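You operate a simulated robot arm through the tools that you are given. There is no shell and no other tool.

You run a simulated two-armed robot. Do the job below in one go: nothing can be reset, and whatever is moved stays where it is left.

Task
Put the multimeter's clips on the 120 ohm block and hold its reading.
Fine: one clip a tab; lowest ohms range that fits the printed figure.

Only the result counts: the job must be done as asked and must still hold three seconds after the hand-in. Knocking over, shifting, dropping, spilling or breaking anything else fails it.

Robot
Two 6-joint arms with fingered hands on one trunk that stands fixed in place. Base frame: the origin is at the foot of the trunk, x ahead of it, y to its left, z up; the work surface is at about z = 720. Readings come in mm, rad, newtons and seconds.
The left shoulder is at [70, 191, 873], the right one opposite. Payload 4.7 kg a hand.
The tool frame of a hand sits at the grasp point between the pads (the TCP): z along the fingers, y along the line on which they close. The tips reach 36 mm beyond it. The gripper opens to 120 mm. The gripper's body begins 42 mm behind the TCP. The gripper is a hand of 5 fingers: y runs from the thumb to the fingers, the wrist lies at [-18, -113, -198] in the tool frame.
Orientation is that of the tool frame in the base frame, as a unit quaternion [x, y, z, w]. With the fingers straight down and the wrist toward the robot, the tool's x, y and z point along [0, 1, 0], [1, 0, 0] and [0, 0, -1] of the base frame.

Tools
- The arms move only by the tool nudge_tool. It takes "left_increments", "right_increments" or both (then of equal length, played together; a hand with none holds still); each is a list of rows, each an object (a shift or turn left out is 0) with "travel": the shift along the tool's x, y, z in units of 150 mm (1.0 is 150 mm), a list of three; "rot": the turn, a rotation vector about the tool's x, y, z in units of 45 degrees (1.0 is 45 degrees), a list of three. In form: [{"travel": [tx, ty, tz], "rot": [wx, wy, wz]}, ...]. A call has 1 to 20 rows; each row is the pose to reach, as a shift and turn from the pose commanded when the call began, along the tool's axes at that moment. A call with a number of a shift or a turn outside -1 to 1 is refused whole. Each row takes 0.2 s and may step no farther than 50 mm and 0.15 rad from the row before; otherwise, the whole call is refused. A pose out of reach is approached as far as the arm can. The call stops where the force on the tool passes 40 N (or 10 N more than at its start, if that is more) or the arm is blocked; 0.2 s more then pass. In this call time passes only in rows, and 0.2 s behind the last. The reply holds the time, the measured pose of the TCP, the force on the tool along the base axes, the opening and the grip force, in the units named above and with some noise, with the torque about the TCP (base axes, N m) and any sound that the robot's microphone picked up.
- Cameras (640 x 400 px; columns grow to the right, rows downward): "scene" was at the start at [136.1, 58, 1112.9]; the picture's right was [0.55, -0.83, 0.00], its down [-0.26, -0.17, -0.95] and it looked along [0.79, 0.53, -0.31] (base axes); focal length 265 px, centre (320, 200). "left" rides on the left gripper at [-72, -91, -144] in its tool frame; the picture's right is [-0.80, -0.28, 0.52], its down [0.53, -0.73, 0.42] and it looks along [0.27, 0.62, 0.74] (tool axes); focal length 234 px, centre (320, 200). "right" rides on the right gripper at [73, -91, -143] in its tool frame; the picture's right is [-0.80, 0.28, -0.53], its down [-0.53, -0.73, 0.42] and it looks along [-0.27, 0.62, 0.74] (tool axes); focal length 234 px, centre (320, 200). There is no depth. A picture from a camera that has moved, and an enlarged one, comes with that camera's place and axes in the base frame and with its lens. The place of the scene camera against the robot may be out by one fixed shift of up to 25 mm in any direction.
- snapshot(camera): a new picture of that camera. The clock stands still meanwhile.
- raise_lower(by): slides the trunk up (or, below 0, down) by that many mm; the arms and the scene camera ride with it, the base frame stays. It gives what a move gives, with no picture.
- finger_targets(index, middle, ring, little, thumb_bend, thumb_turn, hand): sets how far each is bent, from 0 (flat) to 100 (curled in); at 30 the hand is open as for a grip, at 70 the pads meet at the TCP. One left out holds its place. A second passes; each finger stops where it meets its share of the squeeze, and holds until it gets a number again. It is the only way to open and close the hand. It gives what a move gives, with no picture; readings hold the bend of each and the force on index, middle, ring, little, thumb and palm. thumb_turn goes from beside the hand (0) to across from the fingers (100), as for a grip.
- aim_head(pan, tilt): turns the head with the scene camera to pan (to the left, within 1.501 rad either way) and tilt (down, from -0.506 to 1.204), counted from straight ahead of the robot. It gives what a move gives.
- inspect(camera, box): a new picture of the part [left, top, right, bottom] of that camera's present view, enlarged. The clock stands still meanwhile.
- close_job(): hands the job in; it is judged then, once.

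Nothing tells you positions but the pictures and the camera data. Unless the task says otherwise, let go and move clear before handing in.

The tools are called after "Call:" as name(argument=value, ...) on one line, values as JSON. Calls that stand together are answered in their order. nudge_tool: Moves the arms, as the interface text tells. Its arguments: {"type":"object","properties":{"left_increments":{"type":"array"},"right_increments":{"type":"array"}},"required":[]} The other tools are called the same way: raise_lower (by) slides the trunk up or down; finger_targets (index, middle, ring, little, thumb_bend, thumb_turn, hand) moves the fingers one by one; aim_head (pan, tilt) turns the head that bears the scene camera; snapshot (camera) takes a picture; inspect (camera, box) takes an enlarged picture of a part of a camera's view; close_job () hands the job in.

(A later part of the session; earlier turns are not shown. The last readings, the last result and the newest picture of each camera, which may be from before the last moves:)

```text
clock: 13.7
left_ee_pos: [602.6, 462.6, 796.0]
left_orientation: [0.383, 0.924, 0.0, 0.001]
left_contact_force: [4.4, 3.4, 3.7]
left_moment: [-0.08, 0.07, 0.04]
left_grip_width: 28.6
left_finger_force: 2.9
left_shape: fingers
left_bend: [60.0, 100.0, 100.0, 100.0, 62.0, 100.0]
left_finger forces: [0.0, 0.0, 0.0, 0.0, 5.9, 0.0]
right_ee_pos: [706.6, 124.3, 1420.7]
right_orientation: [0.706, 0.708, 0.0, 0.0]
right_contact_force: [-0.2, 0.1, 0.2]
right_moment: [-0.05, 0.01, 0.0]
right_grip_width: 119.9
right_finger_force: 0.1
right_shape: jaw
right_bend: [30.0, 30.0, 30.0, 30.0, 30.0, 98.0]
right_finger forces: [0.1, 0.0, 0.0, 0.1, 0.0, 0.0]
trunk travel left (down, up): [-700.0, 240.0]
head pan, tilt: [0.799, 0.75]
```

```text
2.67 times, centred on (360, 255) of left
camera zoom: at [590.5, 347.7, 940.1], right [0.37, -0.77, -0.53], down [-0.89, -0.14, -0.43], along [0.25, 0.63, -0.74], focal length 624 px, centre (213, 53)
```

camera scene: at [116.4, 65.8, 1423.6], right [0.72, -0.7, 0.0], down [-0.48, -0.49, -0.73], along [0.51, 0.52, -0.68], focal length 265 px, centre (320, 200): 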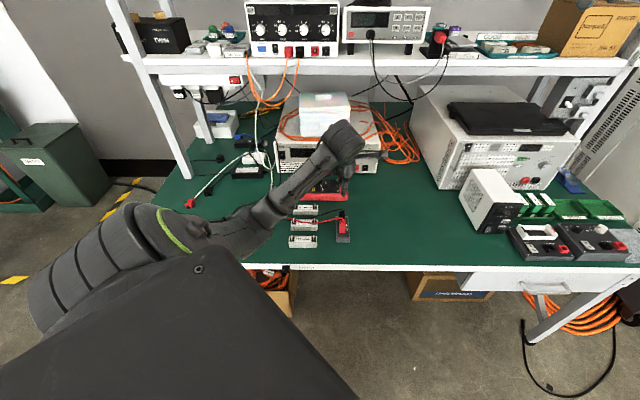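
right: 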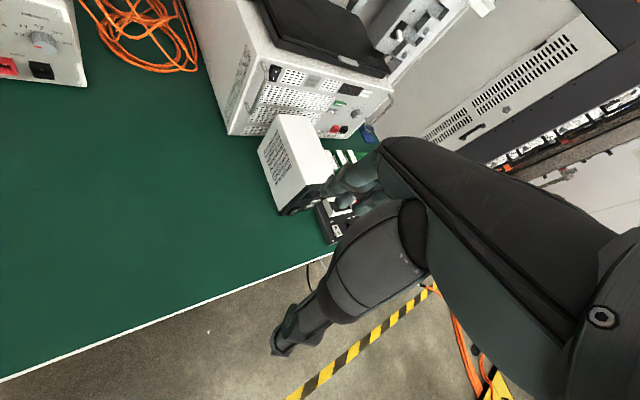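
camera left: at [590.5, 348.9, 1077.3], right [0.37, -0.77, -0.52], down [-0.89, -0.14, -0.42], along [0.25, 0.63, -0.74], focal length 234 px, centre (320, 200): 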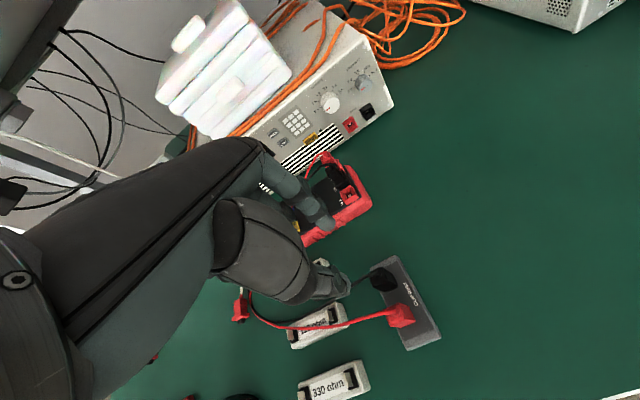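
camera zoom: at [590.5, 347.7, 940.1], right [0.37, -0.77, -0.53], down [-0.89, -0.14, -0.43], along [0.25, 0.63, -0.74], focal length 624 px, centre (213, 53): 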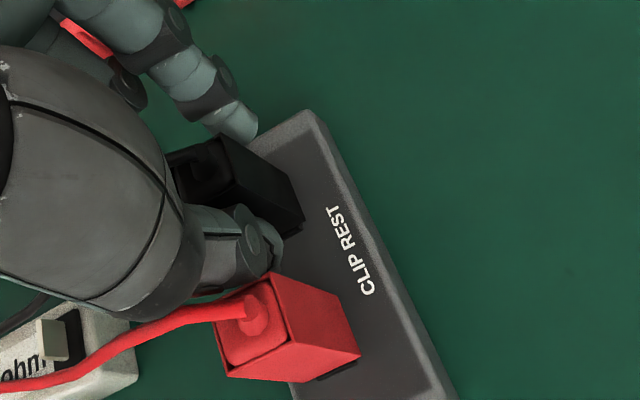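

The thumb's back brushed the red clip at this depth, but the pads already overlap the black clip by about 26 mm. Closing pulls the thumb off the red clip, so I'll close here.

Call:
finger_targets(hand="left", index=70, thumb_bend=70)

Call:
inspect(camera="left", box=[280, 180, 440, 330])

Call:
inspect(camera="scene", box=[320, 190, 370, 250])

```text
clock: 14.7
left_ee_pos: [601.9, 462.0, 795.5]
left_orientation: [0.382, 0.924, -0.001, 0.0]
left_contact_force: [-1.1, -1.4, -3.4]
left_moment: [-0.02, 0.04, 0.02]
left_grip_width: 16.8
left_finger_force: 4.0
left_shape: fingers
left_bend: [66.0, 100.0, 100.0, 100.0, 66.0, 100.0]
left_finger forces: [2.9, 0.0, 0.0, 0.0, 5.0, 0.1]
right_ee_pos: [706.7, 123.5, 1419.2]
right_orientation: [0.706, 0.708, 0.0, 0.0]
right_contact_force: [-0.2, -0.1, -1.3]
right_moment: [0.02, 0.01, 0.02]
right_grip_width: 120.0
right_finger_force: 0.1
right_shape: jaw
right_bend: [30.0, 30.0, 30.0, 30.0, 30.0, 98.0]
right_finger forces: [0.1, 0.0, 0.0, 0.0, 0.1, 0.0]
trunk travel left (down, up): [-700.0, 240.0]
head pan, tilt: [0.799, 0.75]
```

```text
2.67 times, centred on (360, 255) of left
camera zoom: at [590.2, 347.3, 939.4], right [0.37, -0.77, -0.52], down [-0.89, -0.14, -0.42], along [0.25, 0.63, -0.74], focal length 624 px, centre (213, 53)
```

zoom: 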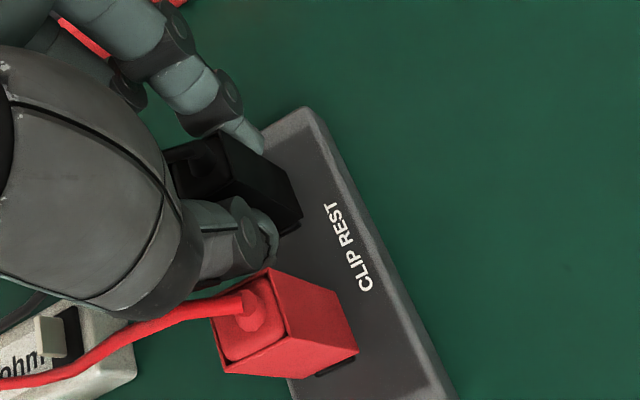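

```text
6.67 times, centred on (345, 220) of scene
camera zoom: at [116.2, 66.0, 1423.6], right [0.72, -0.7, 0.0], down [-0.48, -0.49, -0.73], along [0.51, 0.52, -0.68], focal length 1764 px, centre (153, 67)
```

zoom: 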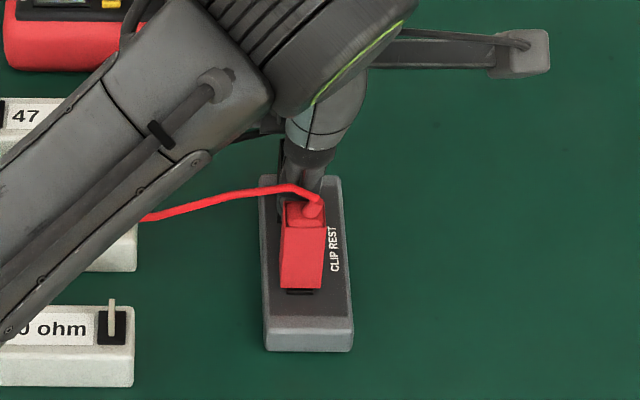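

The clip is gripped lightly. I'll lift slowly and check that it comes along.

Call:
nudge_tool(left_increments=[{"travel": [0, 0, -0.05]}, {"travel": [0, 0, -0.1]}, {"travel": [0, 0, -0.15]}])

Call:
inspect(camera="left", box=[280, 180, 440, 330])

```text
clock: 15.5
left_ee_pos: [602.7, 460.9, 818.5]
left_orientation: [0.383, 0.924, 0.0, 0.0]
left_contact_force: [-0.2, -0.8, 0.1]
left_moment: [-0.01, 0.01, 0.03]
left_grip_width: 16.3
left_finger_force: 3.5
left_shape: fingers
left_bend: [66.0, 100.0, 100.0, 100.0, 67.0, 100.0]
left_finger forces: [3.6, 0.0, 0.0, 0.0, 3.7, 0.0]
right_ee_pos: [707.1, 124.3, 1419.6]
right_orientation: [0.707, 0.708, 0.0, -0.001]
right_contact_force: [-0.3, 0.6, -0.1]
right_moment: [-0.01, 0.0, 0.02]
right_grip_width: 119.7
right_finger_force: 0.1
right_shape: jaw
right_bend: [30.0, 30.0, 30.0, 30.0, 30.0, 98.0]
right_finger forces: [0.0, 0.1, 0.0, 0.1, 0.0, 0.1]
trunk travel left (down, up): [-700.0, 240.0]
head pan, tilt: [0.799, 0.75]
```

```text
2.67 times, centred on (360, 255) of left
camera zoom: at [590.3, 347.0, 962.4], right [0.37, -0.77, -0.53], down [-0.89, -0.14, -0.42], along [0.25, 0.63, -0.74], focal length 624 px, centre (213, 53)
```

zoom: 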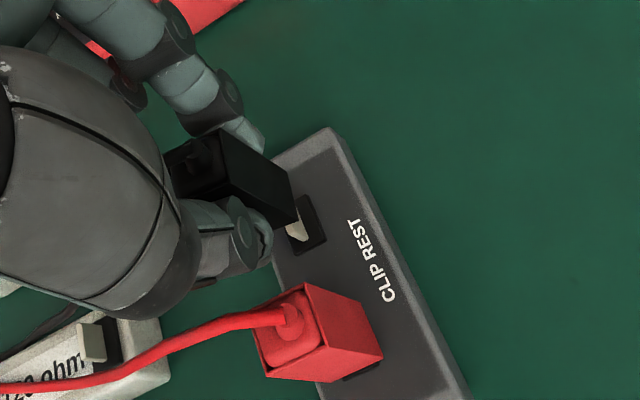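

The black clip is off its rest tab, and the bare tab looks the same as the block tabs. I'll lift higher and carry it toward the left tab of the 120 ohm block, near [478, 572].

Call:
nudge_tool(left_increments=[{"travel": [0, 0, -0.14]}, {"travel": [0, 0, -0.28]}, {"travel": [0.25, -0.015, -0.28]}, {"travel": [0.5, -0.03, -0.28]}, {"travel": [0.75, -0.045, -0.28]}])

Call:
snapshot(camera="left")

Call:
inspect(camera="left", box=[280, 210, 420, 370])

Call:
snapshot(camera="scene")

```text
clock: 16.7
left_ee_pos: [516.6, 536.5, 862.0]
left_orientation: [0.382, 0.924, 0.0, 0.001]
left_contact_force: [-1.1, 0.0, 0.7]
left_moment: [0.0, 0.0, 0.0]
left_grip_width: 16.3
left_finger_force: 3.4
left_shape: fingers
left_bend: [66.0, 100.0, 100.0, 100.0, 67.0, 100.0]
left_finger forces: [3.6, 0.0, 0.0, 0.1, 3.6, 0.0]
right_ee_pos: [705.4, 124.4, 1421.2]
right_orientation: [0.707, 0.707, 0.0, 0.0]
right_contact_force: [0.1, -0.7, -0.8]
right_moment: [0.02, -0.03, 0.0]
right_grip_width: 119.8
right_finger_force: 0.0
right_shape: jaw
right_bend: [30.0, 30.0, 30.0, 30.0, 30.0, 98.0]
right_finger forces: [0.0, 0.1, 0.1, 0.0, 0.0, 0.0]
trunk travel left (down, up): [-700.0, 240.0]
head pan, tilt: [0.799, 0.75]
```

```text
taken
camera left: at [503.9, 421.5, 1005.8], right [0.37, -0.77, -0.52], down [-0.89, -0.14, -0.43], along [0.25, 0.63, -0.74], focal length 234 px, centre (320, 200)
```

left: 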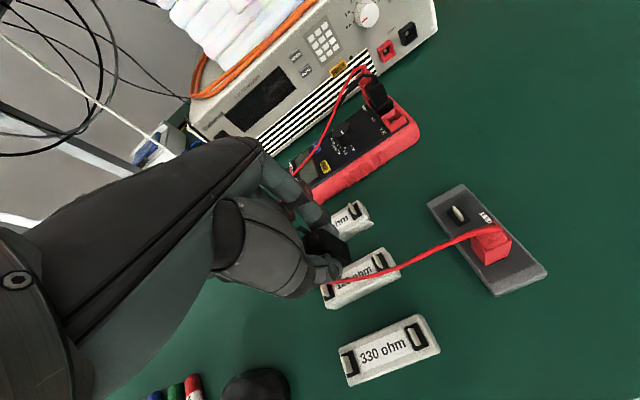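

```text
2.50 times, centred on (350, 290) of left
camera zoom: at [503.9, 421.5, 1005.8], right [0.37, -0.77, -0.52], down [-0.89, -0.14, -0.43], along [0.25, 0.63, -0.74], focal length 585 px, centre (245, -25)
```

zoom: 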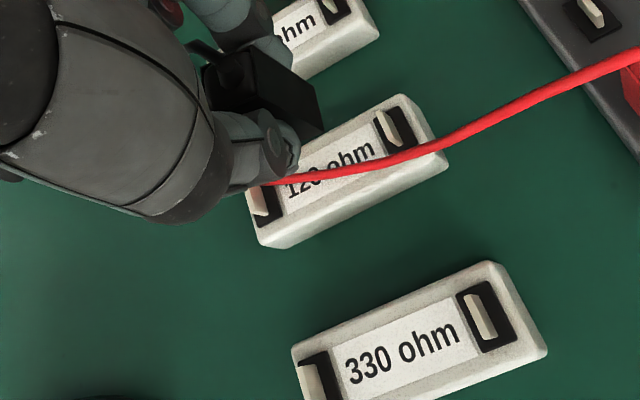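

```text
taken
camera scene: at [114.8, 66.7, 1423.7], right [0.72, -0.7, 0.0], down [-0.47, -0.49, -0.73], along [0.51, 0.52, -0.68], focal length 265 px, centre (320, 200)
```

scene: 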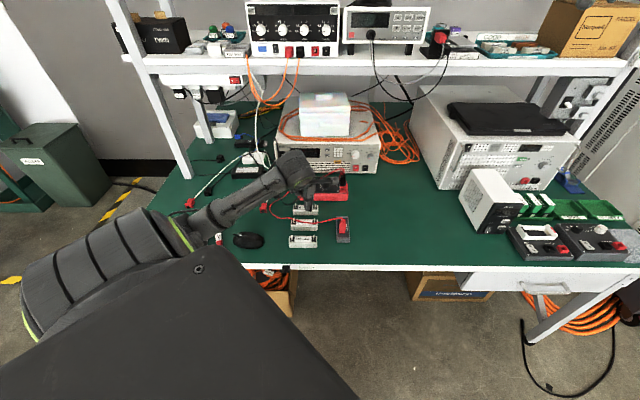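

Call:
inspect(camera="left", box=[310, 225, 406, 310])

Call:
inspect(camera="left", box=[420, 180, 520, 280])

```text
4.71 times, centred on (358, 268) of left
camera zoom: at [503.9, 421.5, 1005.8], right [0.37, -0.77, -0.52], down [-0.89, -0.14, -0.43], along [0.25, 0.63, -0.74], focal length 1102 px, centre (141, -118)
```

zoom: 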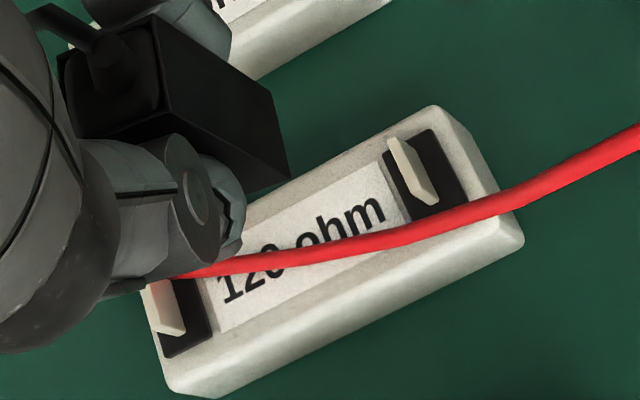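

```text
4.00 times, centred on (470, 230) of left
camera zoom: at [503.9, 421.5, 1005.8], right [0.37, -0.77, -0.52], down [-0.89, -0.14, -0.43], along [0.25, 0.63, -0.74], focal length 937 px, centre (-280, 80)
```

zoom: 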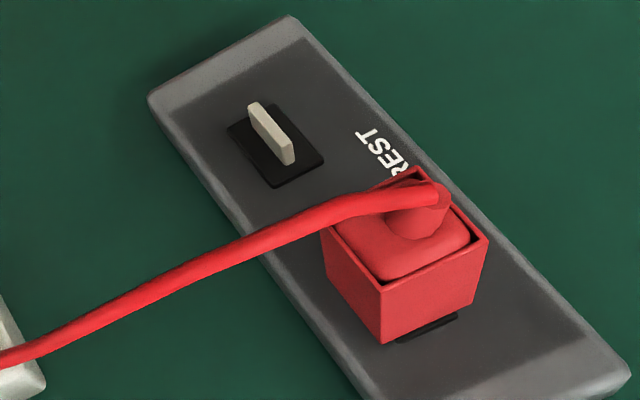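

Call:
nudge_tool(left_increments=[{"travel": [0.18, -0.003, 0]}, {"travel": [0.358, -0.005, 0]}])

Call:
inspect(camera="left", box=[310, 215, 430, 315])

Call:
inspect(camera="left", box=[340, 240, 390, 290])

```text
clock: 17.3
left_ee_pos: [479.8, 574.9, 861.8]
left_orientation: [0.383, 0.924, 0.0, 0.0]
left_contact_force: [0.7, -0.3, -0.5]
left_moment: [0.04, -0.02, 0.01]
left_grip_width: 16.0
left_finger_force: 3.6
left_shape: fingers
left_bend: [66.0, 100.0, 100.0, 100.0, 67.0, 100.0]
left_finger forces: [3.6, 0.0, 0.0, 0.0, 3.6, 0.0]
right_ee_pos: [704.3, 125.0, 1420.5]
right_orientation: [0.707, 0.707, 0.0, 0.0]
right_contact_force: [-0.1, -0.5, -0.7]
right_moment: [0.02, -0.02, 0.03]
right_grip_width: 120.0
right_finger_force: 0.0
right_shape: jaw
right_bend: [30.0, 30.0, 30.0, 30.0, 30.0, 98.0]
right_finger forces: [0.0, 0.0, 0.0, 0.0, 0.0, 0.0]
trunk travel left (down, up): [-700.0, 240.0]
head pan, tilt: [0.799, 0.75]
```

```text
4.00 times, centred on (370, 265) of left
camera zoom: at [467.0, 460.5, 1005.6], right [0.37, -0.77, -0.52], down [-0.89, -0.14, -0.43], along [0.25, 0.63, -0.74], focal length 937 px, centre (120, -60)
```

zoom: 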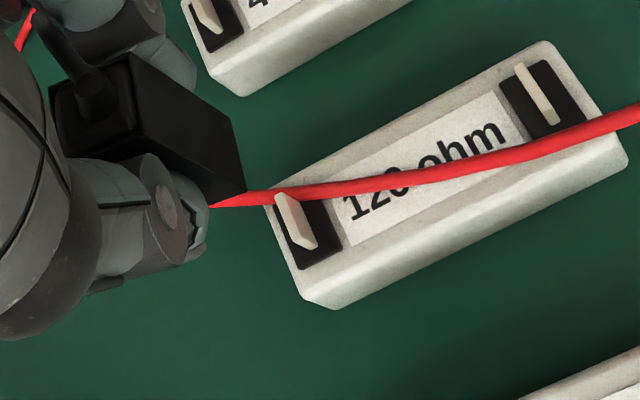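

```text
8.00 times, centred on (365, 265) of left
camera zoom: at [467.0, 460.5, 1005.6], right [0.37, -0.77, -0.52], down [-0.89, -0.14, -0.43], along [0.25, 0.63, -0.74], focal length 1873 px, centre (-40, -320)
```

zoom: 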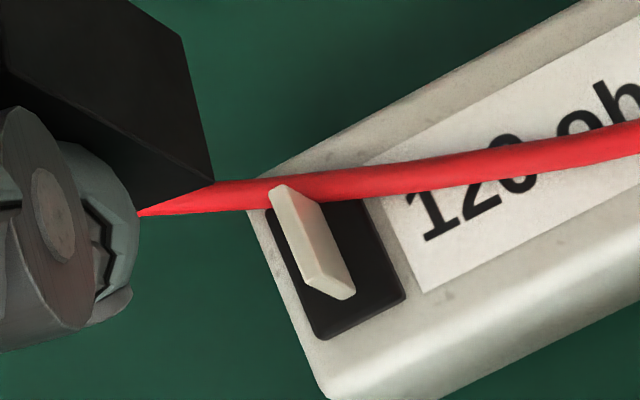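

Call:
inspect(camera="left", box=[305, 205, 365, 275])

Call:
inspect(camera="scene", box=[270, 150, 350, 250])

```text
5.71 times, centred on (335, 240) of left
camera zoom: at [467.0, 460.5, 1005.6], right [0.37, -0.77, -0.52], down [-0.89, -0.14, -0.43], along [0.25, 0.63, -0.74], focal length 1338 px, centre (234, -29)
```

zoom: 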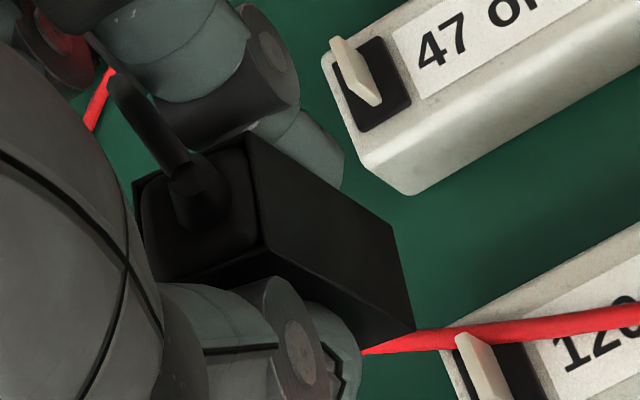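

```text
4.00 times, centred on (310, 200) of scene
camera zoom: at [114.6, 66.6, 1423.7], right [0.72, -0.7, 0.0], down [-0.47, -0.49, -0.73], along [0.51, 0.52, -0.68], focal length 1058 px, centre (360, 200)
```

zoom: 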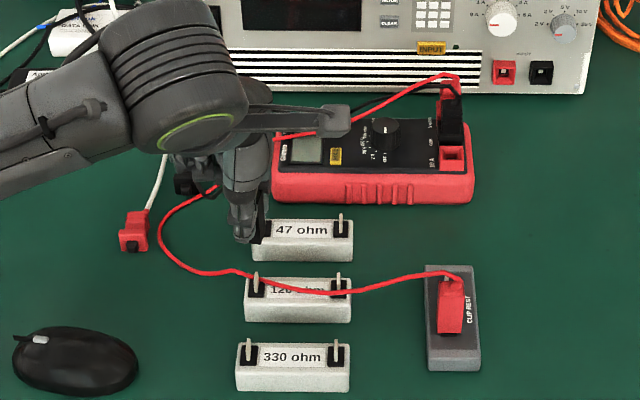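

Measured from the image, the clip sits upright in the pinch but is yawed about 11° clockwise and about 4 mm off-centre. I'll turn the hand back 11°, shift to centre the clip over the left tab near [479, 574.5], and come down partway.

Call:
nudge_tool(left_increments=[{"travel": [-0.009, -0.018, 0.0], "rot": [0, 0, -0.122]}, {"travel": [-0.018, -0.037, 0.0], "rot": [0, 0, -0.244]}, {"travel": [-0.018, -0.037, 0.1], "rot": [0, 0, -0.244]}])

Call:
inspect(camera="left", box=[305, 205, 405, 305])

Call:
inspect(camera="left", box=[310, 215, 370, 275])

```text
clock: 18.1
left_ee_pos: [477.0, 570.6, 844.4]
left_orientation: [0.291, 0.957, -0.001, 0.0]
left_contact_force: [0.1, -0.3, -1.1]
left_moment: [0.01, -0.02, -0.02]
left_grip_width: 16.3
left_finger_force: 3.6
left_shape: fingers
left_bend: [66.0, 100.0, 100.0, 100.0, 67.0, 100.0]
left_finger forces: [3.7, 0.0, 0.0, 0.0, 3.7, 0.1]
right_ee_pos: [706.1, 123.8, 1420.9]
right_orientation: [0.706, 0.708, 0.001, -0.001]
right_contact_force: [-0.4, 0.0, 0.4]
right_moment: [-0.02, 0.03, -0.02]
right_grip_width: 119.8
right_finger_force: 0.0
right_shape: jaw
right_bend: [30.0, 30.0, 30.0, 30.0, 30.0, 98.0]
right_finger forces: [0.1, 0.0, 0.1, 0.0, 0.0, 0.0]
trunk travel left (down, up): [-700.0, 240.0]
head pan, tilt: [0.799, 0.75]
```

```text
4.00 times, centred on (355, 255) of left
camera zoom: at [487.4, 454.7, 988.4], right [0.51, -0.68, -0.52], down [-0.85, -0.31, -0.42], along [0.13, 0.66, -0.74], focal length 937 px, centre (180, -20)
```

zoom: 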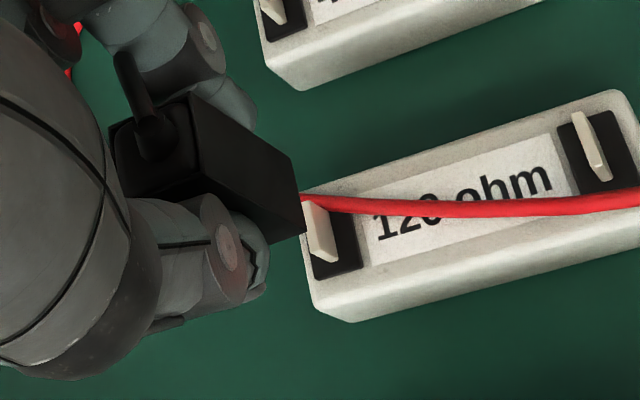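

```text
6.67 times, centred on (340, 245) of left
camera zoom: at [487.4, 454.7, 988.4], right [0.51, -0.68, -0.52], down [-0.85, -0.31, -0.42], along [0.13, 0.66, -0.74], focal length 1561 px, centre (187, -100)
```

zoom: 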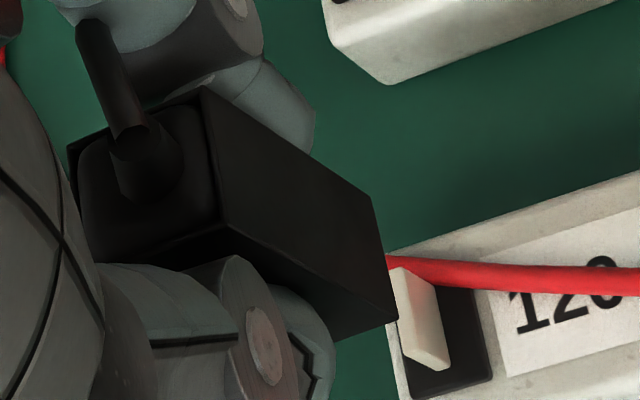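

The clip now lines up with the tab to within about 1 mm. I'll lower to just above the tab top and check again.

Call:
nudge_tool(left_increments=[{"travel": [-0.0017, 0.0035, 0.07]}, {"travel": [-0.0017, 0.0035, 0.13]}])

Call:
inspect(camera="left", box=[305, 205, 405, 305])

Call:
inspect(camera="left", box=[310, 215, 370, 275])

Call:
inspect(camera="scene", box=[280, 180, 330, 240])

```text
clock: 18.7
left_ee_pos: [478.4, 568.8, 824.7]
left_orientation: [0.293, 0.956, 0.0, 0.0]
left_contact_force: [-0.8, 0.0, 0.0]
left_moment: [0.02, -0.02, 0.05]
left_grip_width: 16.2
left_finger_force: 3.1
left_shape: fingers
left_bend: [66.0, 100.0, 100.0, 100.0, 67.0, 100.0]
left_finger forces: [3.6, 0.1, 0.0, 0.1, 3.7, 0.0]
right_ee_pos: [706.6, 123.9, 1419.9]
right_orientation: [0.706, 0.708, 0.0, -0.001]
right_contact_force: [1.0, -0.2, -0.1]
right_moment: [-0.01, -0.04, -0.01]
right_grip_width: 119.9
right_finger_force: 0.1
right_shape: jaw
right_bend: [30.0, 30.0, 30.0, 30.0, 30.0, 98.0]
right_finger forces: [0.0, 0.0, 0.0, 0.0, 0.0, 0.0]
trunk travel left (down, up): [-700.0, 240.0]
head pan, tilt: [0.799, 0.75]
```

```text
4.00 times, centred on (355, 255) of left
camera zoom: at [488.2, 453.4, 969.1], right [0.51, -0.68, -0.52], down [-0.85, -0.31, -0.42], along [0.13, 0.66, -0.74], focal length 937 px, centre (180, -20)
```

zoom: 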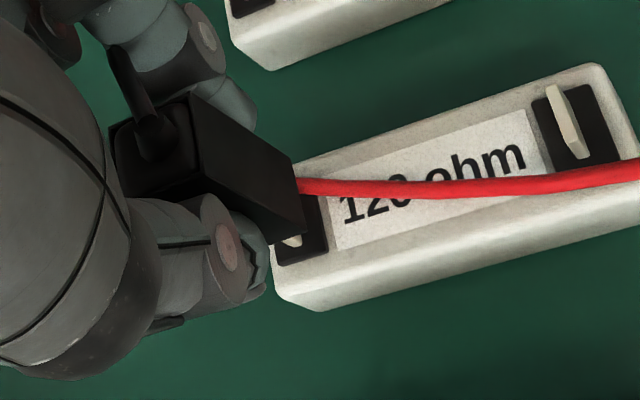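

```text
6.67 times, centred on (340, 245) of left
camera zoom: at [488.2, 453.4, 969.1], right [0.51, -0.68, -0.52], down [-0.85, -0.31, -0.42], along [0.13, 0.66, -0.74], focal length 1561 px, centre (187, -100)
```

zoom: 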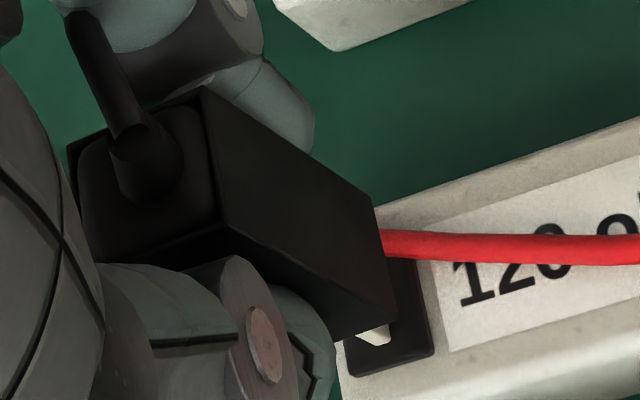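

```text
6.67 times, centred on (305, 210) of scene
camera zoom: at [116.1, 66.2, 1423.7], right [0.72, -0.7, 0.0], down [-0.48, -0.49, -0.73], along [0.51, 0.52, -0.68], focal length 1764 px, centre (420, 133)
```

zoom: 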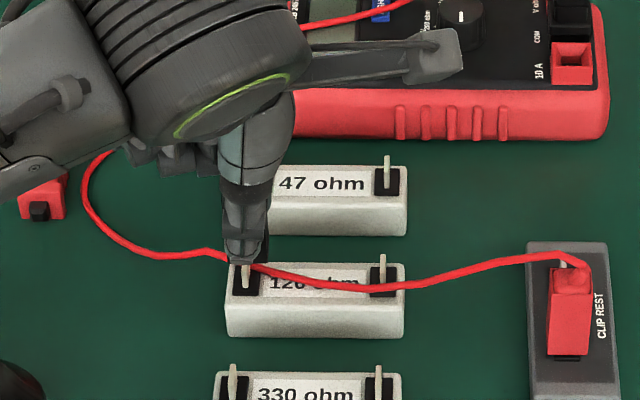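

Call:
nudge_tool(left_increments=[{"travel": [0.005, 0.004, 0.03]}, {"travel": [0.005, 0.004, 0.06]}, {"travel": [0.005, 0.004, 0.09]}])

Call:
inspect(camera="left", box=[310, 215, 370, 275])

Call:
inspect(camera="scene", box=[280, 180, 330, 240])

```text
clock: 19.5
left_ee_pos: [478.2, 568.7, 811.5]
left_orientation: [0.292, 0.956, 0.0, 0.0]
left_contact_force: [0.3, -0.4, 0.7]
left_moment: [-0.03, 0.03, 0.02]
left_grip_width: 16.3
left_finger_force: 3.8
left_shape: fingers
left_bend: [66.0, 100.0, 100.0, 100.0, 67.0, 100.0]
left_finger forces: [3.6, 0.1, 0.0, 0.0, 3.6, 0.0]
right_ee_pos: [705.9, 123.5, 1419.9]
right_orientation: [0.707, 0.708, 0.001, 0.0]
right_contact_force: [-0.3, -0.6, 0.3]
right_moment: [0.0, -0.01, -0.01]
right_grip_width: 119.8
right_finger_force: 0.0
right_shape: jaw
right_bend: [30.0, 30.0, 30.0, 30.0, 30.0, 98.0]
right_finger forces: [0.0, 0.0, 0.1, 0.0, 0.1, 0.0]
trunk travel left (down, up): [-700.0, 240.0]
head pan, tilt: [0.799, 0.75]
```

```text
6.67 times, centred on (340, 245) of left
camera zoom: at [487.6, 453.7, 956.1], right [0.51, -0.68, -0.52], down [-0.85, -0.31, -0.42], along [0.13, 0.66, -0.74], focal length 1561 px, centre (187, -100)
```

zoom: 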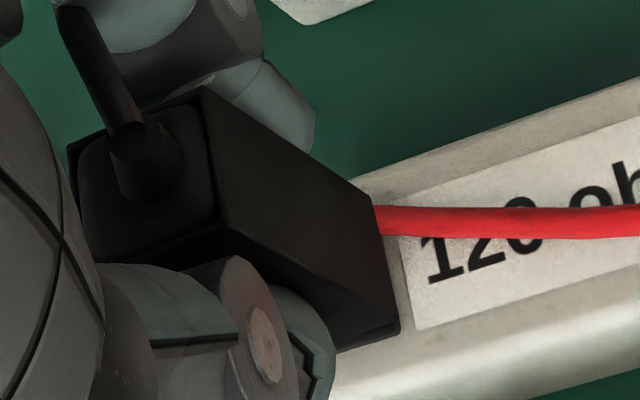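

```text
6.67 times, centred on (305, 210) of scene
camera zoom: at [116.1, 66.0, 1423.7], right [0.72, -0.7, 0.0], down [-0.48, -0.49, -0.73], along [0.51, 0.52, -0.68], focal length 1764 px, centre (420, 133)
```

zoom: 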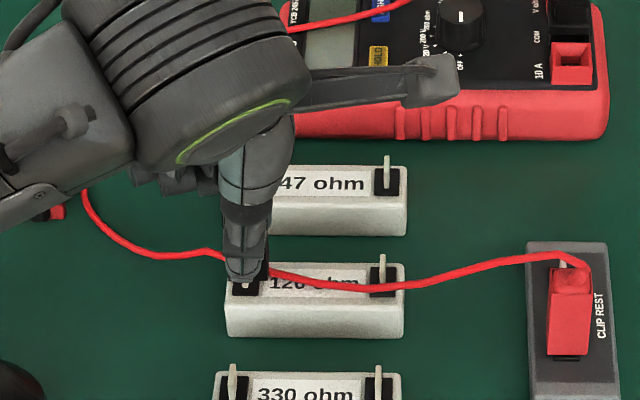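

Call:
inspect(camera="scene", box=[285, 205, 315, 235])

Call:
snapshot(camera="right")

```text
13.33 times, centred on (300, 220) of scene
camera zoom: at [116.1, 66.0, 1423.7], right [0.72, -0.7, 0.0], down [-0.48, -0.49, -0.73], along [0.51, 0.52, -0.68], focal length 3528 px, centre (587, -67)
```

zoom: 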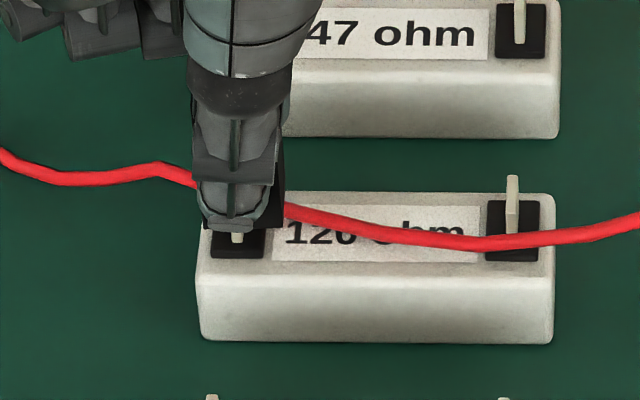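

```text
taken
camera right: at [615.4, 195.2, 1565.0], right [0.28, -0.8, 0.53], down [-0.73, -0.53, -0.42], along [0.62, -0.27, -0.74], focal length 234 px, centre (320, 200)
```

right: 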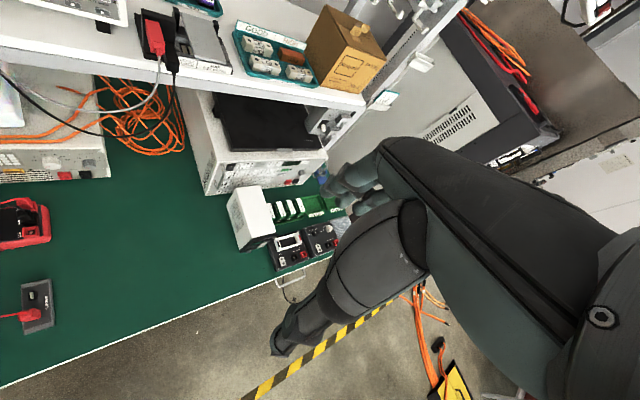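

The tab is going up inside the clip with no contact force yet. I'll lower the last few millimetres until it seats.

Call:
nudge_tool(left_increments=[{"travel": [0, 0, 0.013]}, {"travel": [0, 0, 0.026]}, {"travel": [0, 0, 0.04]}])

Call:
inspect(camera="scene", box=[285, 205, 315, 235])

Call:
inspect(camera="left", box=[310, 215, 370, 275])

```text
clock: 20.3
left_ee_pos: [476.4, 570.7, 806.8]
left_orientation: [0.292, 0.956, -0.001, 0.0]
left_contact_force: [-0.3, -0.6, -0.5]
left_moment: [-0.01, 0.02, -0.04]
left_grip_width: 16.0
left_finger_force: 3.4
left_shape: fingers
left_bend: [66.0, 100.0, 100.0, 100.0, 67.0, 100.0]
left_finger forces: [3.7, 0.0, 0.0, 0.0, 3.7, 0.0]
right_ee_pos: [706.7, 123.5, 1420.4]
right_orientation: [0.707, 0.708, 0.0, -0.001]
right_contact_force: [-0.2, -0.6, -0.2]
right_moment: [-0.02, 0.02, -0.01]
right_grip_width: 119.8
right_finger_force: 0.0
right_shape: jaw
right_bend: [30.0, 30.0, 30.0, 30.0, 30.0, 98.0]
right_finger forces: [0.1, 0.1, 0.0, 0.0, 0.0, 0.0]
trunk travel left (down, up): [-700.0, 240.0]
head pan, tilt: [0.799, 0.75]
```

```text
13.33 times, centred on (300, 220) of scene
camera zoom: at [116.0, 66.0, 1423.7], right [0.72, -0.7, 0.0], down [-0.48, -0.49, -0.73], along [0.51, 0.52, -0.68], focal length 3528 px, centre (587, -67)
```

zoom: 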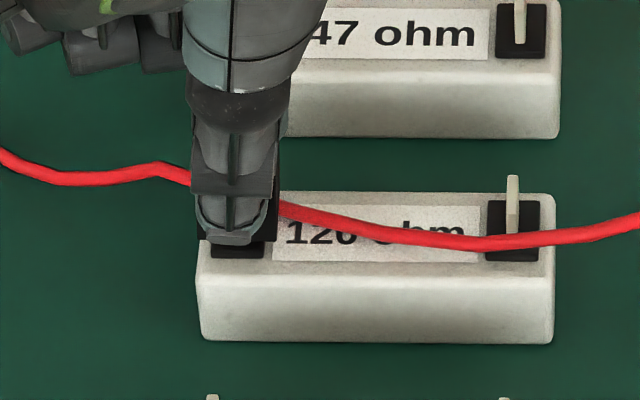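

```text
6.67 times, centred on (340, 245) of left
camera zoom: at [487.5, 454.6, 950.4], right [0.51, -0.68, -0.53], down [-0.85, -0.31, -0.42], along [0.13, 0.66, -0.74], focal length 1561 px, centre (187, -100)
```

zoom: 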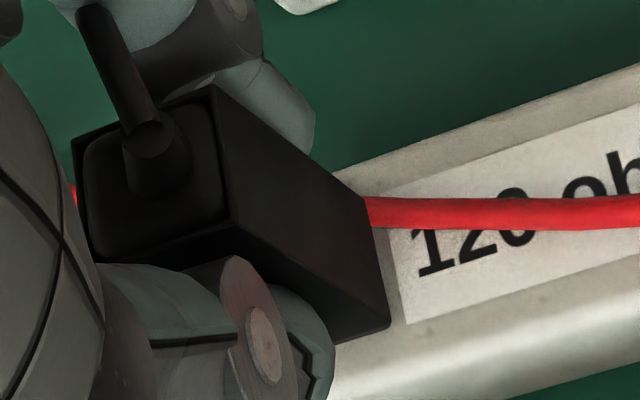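

Call:
nudge_tool(left_increments=[{"travel": [0.008, 0.002, 0.005]}, {"travel": [0.015, 0.003, 0.012]}])

Call:
inspect(camera="scene", box=[285, 205, 315, 235])

Call:
inspect(camera="left", box=[310, 215, 370, 275])

```text
clock: 20.9
left_ee_pos: [475.4, 571.3, 803.7]
left_orientation: [0.292, 0.956, -0.001, -0.002]
left_contact_force: [-0.3, -1.1, 0.2]
left_moment: [0.01, -0.04, 0.01]
left_grip_width: 16.3
left_finger_force: 3.8
left_shape: fingers
left_bend: [66.0, 100.0, 100.0, 100.0, 67.0, 100.0]
left_finger forces: [3.6, 0.1, 0.0, 0.0, 3.8, 0.0]
right_ee_pos: [706.9, 122.7, 1420.7]
right_orientation: [0.707, 0.708, 0.0, 0.0]
right_contact_force: [-0.6, 1.0, -0.1]
right_moment: [0.02, 0.03, 0.0]
right_grip_width: 119.8
right_finger_force: 0.1
right_shape: jaw
right_bend: [30.0, 30.0, 30.0, 30.0, 30.0, 98.0]
right_finger forces: [0.0, 0.1, 0.0, 0.0, 0.0, 0.1]
trunk travel left (down, up): [-700.0, 240.0]
head pan, tilt: [0.799, 0.75]
```

```text
13.33 times, centred on (300, 220) of scene
camera zoom: at [116.1, 66.1, 1423.6], right [0.72, -0.7, 0.0], down [-0.48, -0.49, -0.73], along [0.51, 0.52, -0.68], focal length 3528 px, centre (587, -67)
```

zoom: 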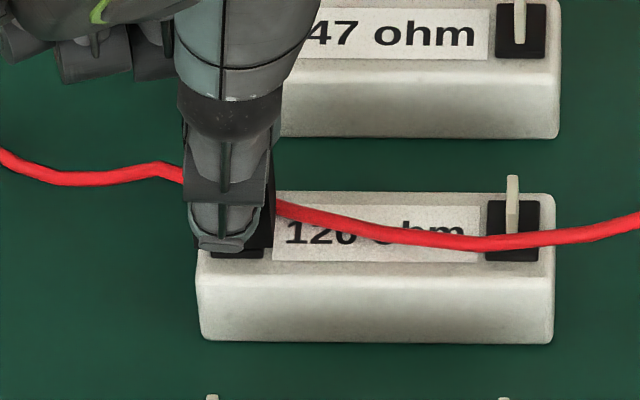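

```text
6.67 times, centred on (340, 245) of left
camera zoom: at [486.0, 456.1, 947.7], right [0.51, -0.68, -0.52], down [-0.85, -0.31, -0.42], along [0.13, 0.66, -0.74], focal length 1561 px, centre (187, -100)
```

zoom: 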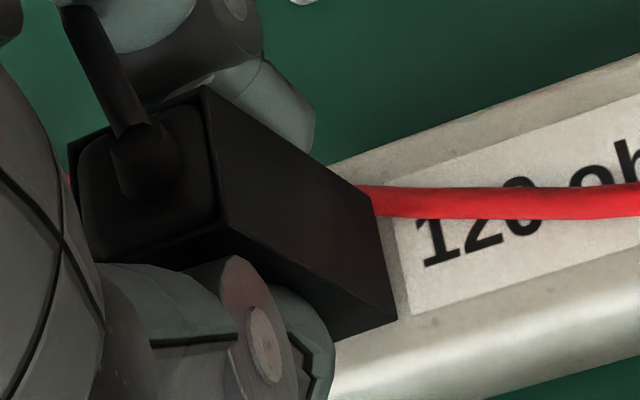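

Call:
inspect(camera="scene", box=[296, 208, 316, 228])

Call:
inspect(camera="left", box=[325, 235, 365, 275])

```text
16.00 times, centred on (306, 218) of scene
camera zoom: at [116.1, 66.1, 1423.6], right [0.72, -0.7, 0.0], down [-0.48, -0.49, -0.73], along [0.51, 0.52, -0.68], focal length 4234 px, centre (544, -88)
```

zoom: 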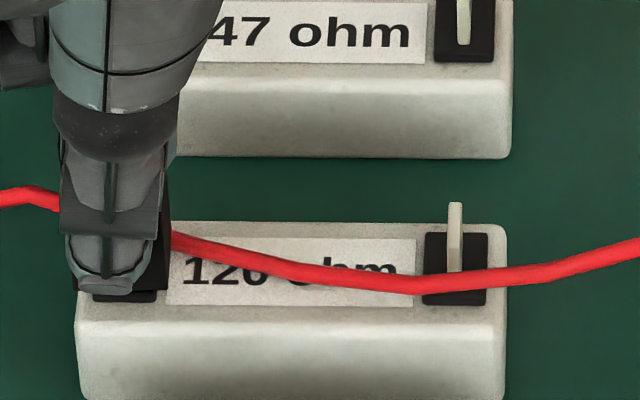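

```text
10.00 times, centred on (345, 255) of left
camera zoom: at [486.0, 456.1, 947.7], right [0.51, -0.68, -0.52], down [-0.85, -0.31, -0.42], along [0.13, 0.66, -0.74], focal length 2342 px, centre (70, -350)
```

zoom: 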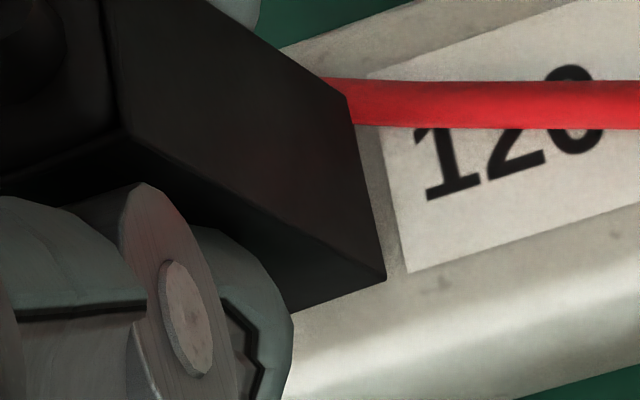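

Call:
nudge_tool(left_increments=[{"travel": [-0.002, 0.0, 0.007]}, {"travel": [-0.003, 0.003, 0.014]}])

Call:
inspect(camera="scene", box=[296, 208, 316, 228])

Call:
inspect(camera="left", box=[310, 215, 370, 275])

```text
clock: 21.5
left_ee_pos: [476.8, 571.6, 802.6]
left_orientation: [0.292, 0.956, 0.0, 0.0]
left_contact_force: [-0.5, 0.5, -0.3]
left_moment: [0.04, -0.01, 0.0]
left_grip_width: 16.1
left_finger_force: 3.8
left_shape: fingers
left_bend: [66.0, 100.0, 100.0, 100.0, 67.0, 100.0]
left_finger forces: [3.6, 0.0, 0.0, 0.0, 3.7, 0.0]
right_ee_pos: [707.2, 123.3, 1419.5]
right_orientation: [0.706, 0.708, 0.0, 0.0]
right_contact_force: [0.0, -1.3, -0.3]
right_moment: [0.02, 0.01, 0.02]
right_grip_width: 120.1
right_finger_force: 0.1
right_shape: jaw
right_bend: [30.0, 30.0, 30.0, 30.0, 30.0, 98.0]
right_finger forces: [0.0, 0.0, 0.0, 0.1, 0.1, 0.0]
trunk travel left (down, up): [-700.0, 240.0]
head pan, tilt: [0.799, 0.75]
```

```text
16.00 times, centred on (306, 218) of scene
camera zoom: at [116.2, 66.0, 1423.6], right [0.72, -0.7, 0.0], down [-0.48, -0.49, -0.73], along [0.51, 0.52, -0.68], focal length 4234 px, centre (544, -88)
```

zoom: 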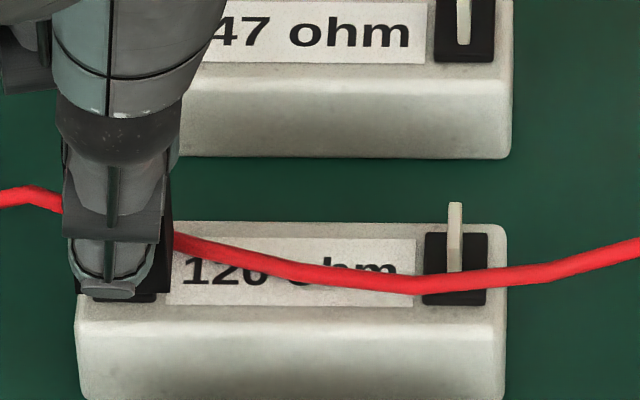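

```text
6.67 times, centred on (340, 245) of left
camera zoom: at [486.7, 456.2, 945.9], right [0.51, -0.68, -0.53], down [-0.85, -0.31, -0.42], along [0.13, 0.66, -0.74], focal length 1561 px, centre (187, -100)
```

zoom: 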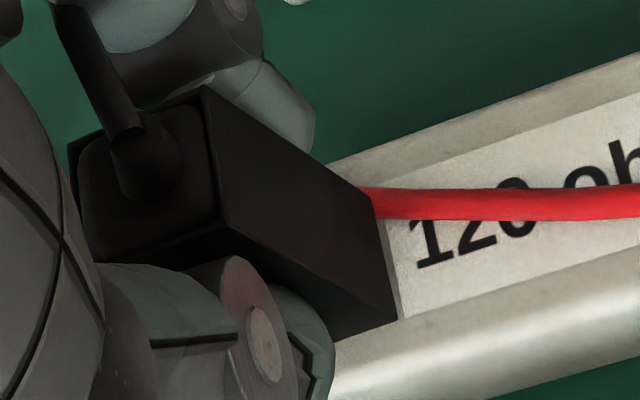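

The clip is down on the tab, about as deep as it sat on the rest. I'll open the pinch and check that it stays put.

Call:
finger_targets(hand="left", index=58, thumb_bend=58)

Call:
inspect(camera="left", box=[300, 205, 400, 295])

Call:
inspect(camera="scene", box=[296, 208, 316, 228])

```text
clock: 22.5
left_ee_pos: [476.5, 572.4, 802.1]
left_orientation: [0.293, 0.956, 0.0, 0.0]
left_contact_force: [-0.2, -0.2, -0.1]
left_moment: [0.03, -0.01, 0.02]
left_grip_width: 41.4
left_finger_force: 0.1
left_shape: fingers
left_bend: [57.0, 100.0, 100.0, 100.0, 57.0, 100.0]
left_finger forces: [0.0, 0.0, 0.1, 0.0, 0.0, 0.0]
right_ee_pos: [706.9, 123.2, 1421.0]
right_orientation: [0.706, 0.708, 0.0, -0.001]
right_contact_force: [0.4, -0.2, -1.3]
right_moment: [0.04, 0.01, -0.01]
right_grip_width: 119.7
right_finger_force: 0.0
right_shape: jaw
right_bend: [30.0, 30.0, 30.0, 30.0, 30.0, 98.0]
right_finger forces: [0.0, 0.1, 0.1, 0.1, 0.0, 0.0]
trunk travel left (down, up): [-700.0, 240.0]
head pan, tilt: [0.799, 0.75]
```

```text
4.44 times, centred on (350, 250) of left
camera zoom: at [486.7, 456.1, 946.0], right [0.51, -0.68, -0.52], down [-0.85, -0.31, -0.42], along [0.13, 0.66, -0.74], focal length 1041 px, centre (187, -22)
```

zoom: 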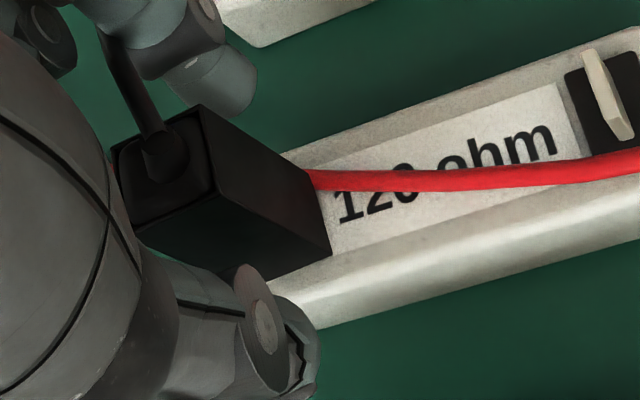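

```text
16.00 times, centred on (306, 218) of scene
camera zoom: at [116.1, 66.0, 1423.6], right [0.72, -0.7, 0.0], down [-0.48, -0.49, -0.73], along [0.51, 0.52, -0.68], focal length 4234 px, centre (544, -88)
```

zoom: 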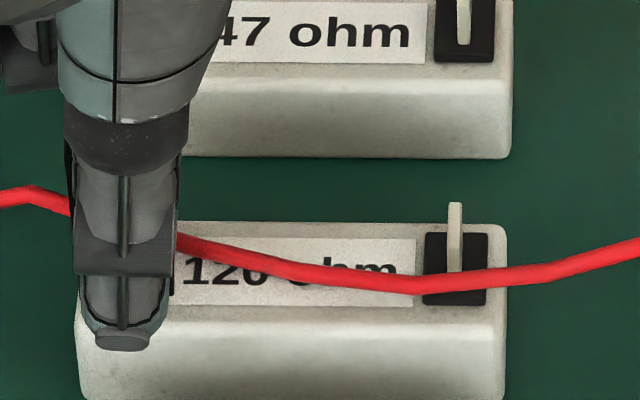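

Call:
nudge_tool(left_increments=[{"travel": [0, 0, -0.1]}, {"travel": [0, 0, -0.2]}, {"travel": [0, 0, -0.4]}, {"travel": [0, 0, -0.6]}])

Call:
snapshot(camera="left")

Call:
inspect(camera="left", box=[320, 205, 440, 325])

Call:
inspect(camera="scene", box=[275, 160, 365, 250])

```text
clock: 23.5
left_ee_pos: [475.1, 571.9, 894.2]
left_orientation: [0.292, 0.956, -0.001, 0.0]
left_contact_force: [0.4, -0.4, -0.2]
left_moment: [0.0, 0.02, 0.0]
left_grip_width: 41.4
left_finger_force: 0.0
left_shape: fingers
left_bend: [57.0, 100.0, 100.0, 100.0, 57.0, 100.0]
left_finger forces: [0.0, 0.0, 0.0, 0.0, 0.1, 0.0]
right_ee_pos: [706.5, 122.5, 1421.3]
right_orientation: [0.707, 0.708, 0.0, 0.0]
right_contact_force: [-0.5, 0.5, 0.6]
right_moment: [0.01, 0.0, 0.03]
right_grip_width: 119.7
right_finger_force: 0.0
right_shape: jaw
right_bend: [30.0, 30.0, 30.0, 30.0, 30.0, 98.0]
right_finger forces: [0.0, 0.0, 0.0, 0.0, 0.1, 0.1]
trunk travel left (down, up): [-700.0, 240.0]
head pan, tilt: [0.799, 0.75]
```

```text
taken
camera left: at [484.8, 456.4, 1037.3], right [0.51, -0.68, -0.52], down [-0.85, -0.31, -0.42], along [0.13, 0.66, -0.74], focal length 234 px, centre (320, 200)
```

left: 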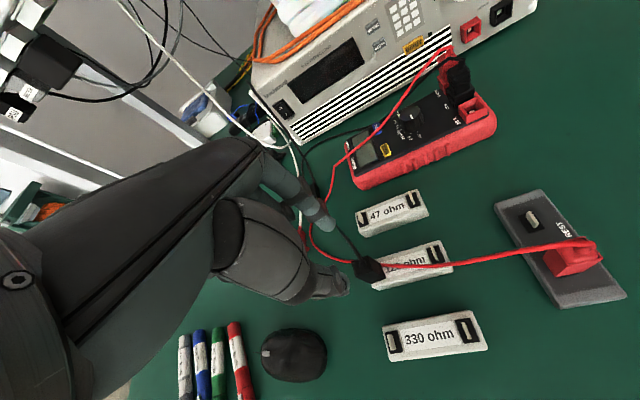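

```text
3.33 times, centred on (380, 265) of left
camera zoom: at [484.8, 456.4, 1037.3], right [0.51, -0.68, -0.52], down [-0.85, -0.31, -0.42], along [0.13, 0.66, -0.74], focal length 781 px, centre (120, -17)
```

zoom: 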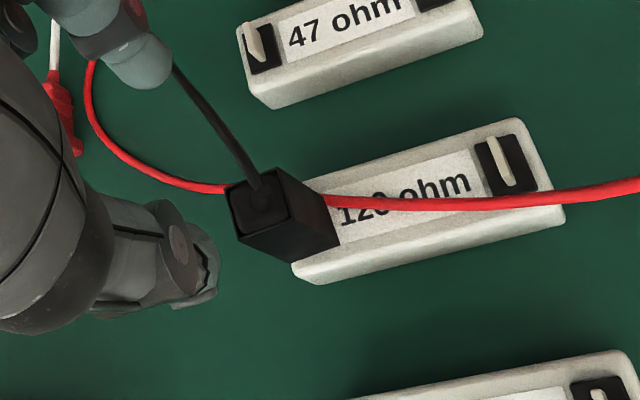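

```text
4.44 times, centred on (320, 205) of scene
camera zoom: at [115.9, 65.6, 1423.6], right [0.72, -0.7, 0.0], down [-0.48, -0.49, -0.73], along [0.51, 0.52, -0.68], focal length 1176 px, centre (320, 178)
```

zoom: 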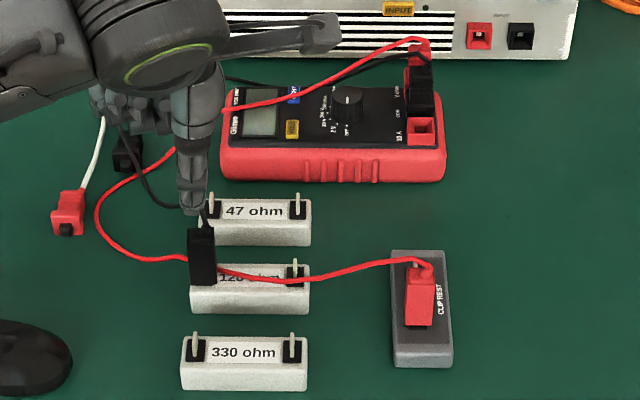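

The black clip is standing on the left tab of the 120 ohm block. I'll check the red clip, since my thumb touched it earlier.

Call:
inspect(camera="left", box=[490, 180, 630, 310])

Call:
inspect(camera="scene", box=[330, 205, 358, 245])

Call:
inspect(camera="scene", box=[285, 200, 325, 245])

```text
3.08 times, centred on (560, 245) of left
camera zoom: at [484.8, 456.4, 1037.3], right [0.51, -0.68, -0.52], down [-0.85, -0.31, -0.42], along [0.13, 0.66, -0.74], focal length 720 px, centre (-418, 62)
```

zoom: 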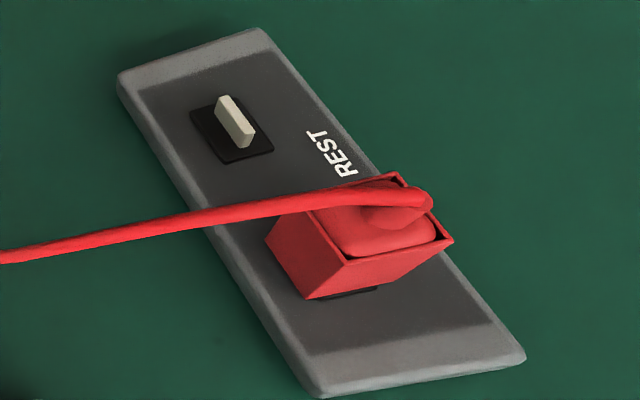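

```text
10.00 times, centred on (344, 225) of scene
camera zoom: at [115.9, 65.6, 1423.6], right [0.72, -0.7, 0.0], down [-0.48, -0.49, -0.73], along [0.51, 0.52, -0.68], focal length 2646 px, centre (80, -50)
```

zoom: 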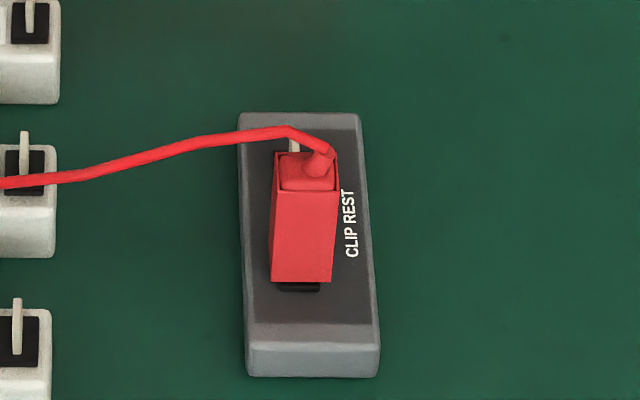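

```text
8.89 times, centred on (305, 222) of scene
camera zoom: at [115.9, 65.6, 1423.6], right [0.72, -0.7, 0.0], down [-0.48, -0.49, -0.73], along [0.51, 0.52, -0.68], focal length 2352 px, centre (453, 0)
```

zoom: 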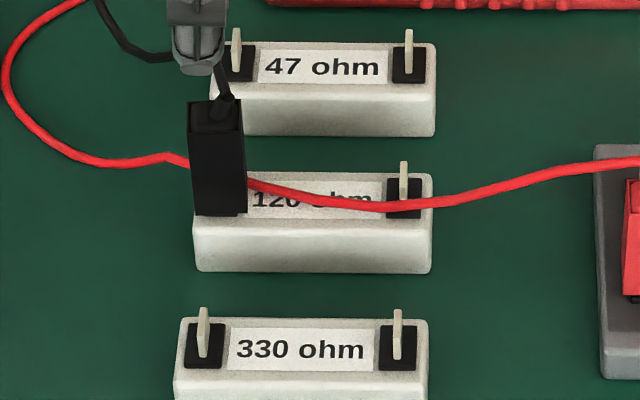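

Wires pass through objects, so they don't obstruct anything, and the red clip still stands properly on its rest tab. For the red clip I'll pinch its other two faces with the hand turned about 90°, which keeps the curled fingers well away from the black clip.

Call:
nudge_tool(left_increments=[{"travel": [-0.086, -0.035, 0], "rot": [0, 0, 0.167]}, {"travel": [-0.172, -0.07, 0], "rot": [0, 0, 0.333]}, {"travel": [-0.258, -0.105, 0], "rot": [0, 0, 0.5]}, {"travel": [-0.344, -0.14, 0], "rot": [0, 0, 0.667]}, {"travel": [-0.43, -0.175, 0], "rot": [0, 0, 0.833]}, {"travel": [-0.515, -0.209, 0], "rot": [0, 0, 1.0]}])

```text
clock: 24.9
left_ee_pos: [523.9, 502.4, 892.9]
left_orientation: [0.637, 0.771, 0.0, 0.0]
left_contact_force: [-0.5, -0.8, 0.8]
left_moment: [0.02, -0.03, 0.01]
left_grip_width: 41.2
left_finger_force: 0.1
left_shape: fingers
left_bend: [57.0, 100.0, 100.0, 100.0, 57.0, 100.0]
left_finger forces: [0.0, 0.0, 0.0, 0.0, 0.0, 0.0]
right_ee_pos: [705.7, 124.3, 1419.3]
right_orientation: [0.707, 0.707, 0.0, -0.001]
right_contact_force: [0.2, -0.3, 0.2]
right_moment: [0.02, 0.04, -0.02]
right_grip_width: 120.0
right_finger_force: 0.0
right_shape: jaw
right_bend: [30.0, 30.0, 30.0, 30.0, 30.0, 98.0]
right_finger forces: [0.0, 0.1, 0.0, 0.0, 0.1, 0.0]
trunk travel left (down, up): [-700.0, 240.0]
head pan, tilt: [0.799, 0.75]
```

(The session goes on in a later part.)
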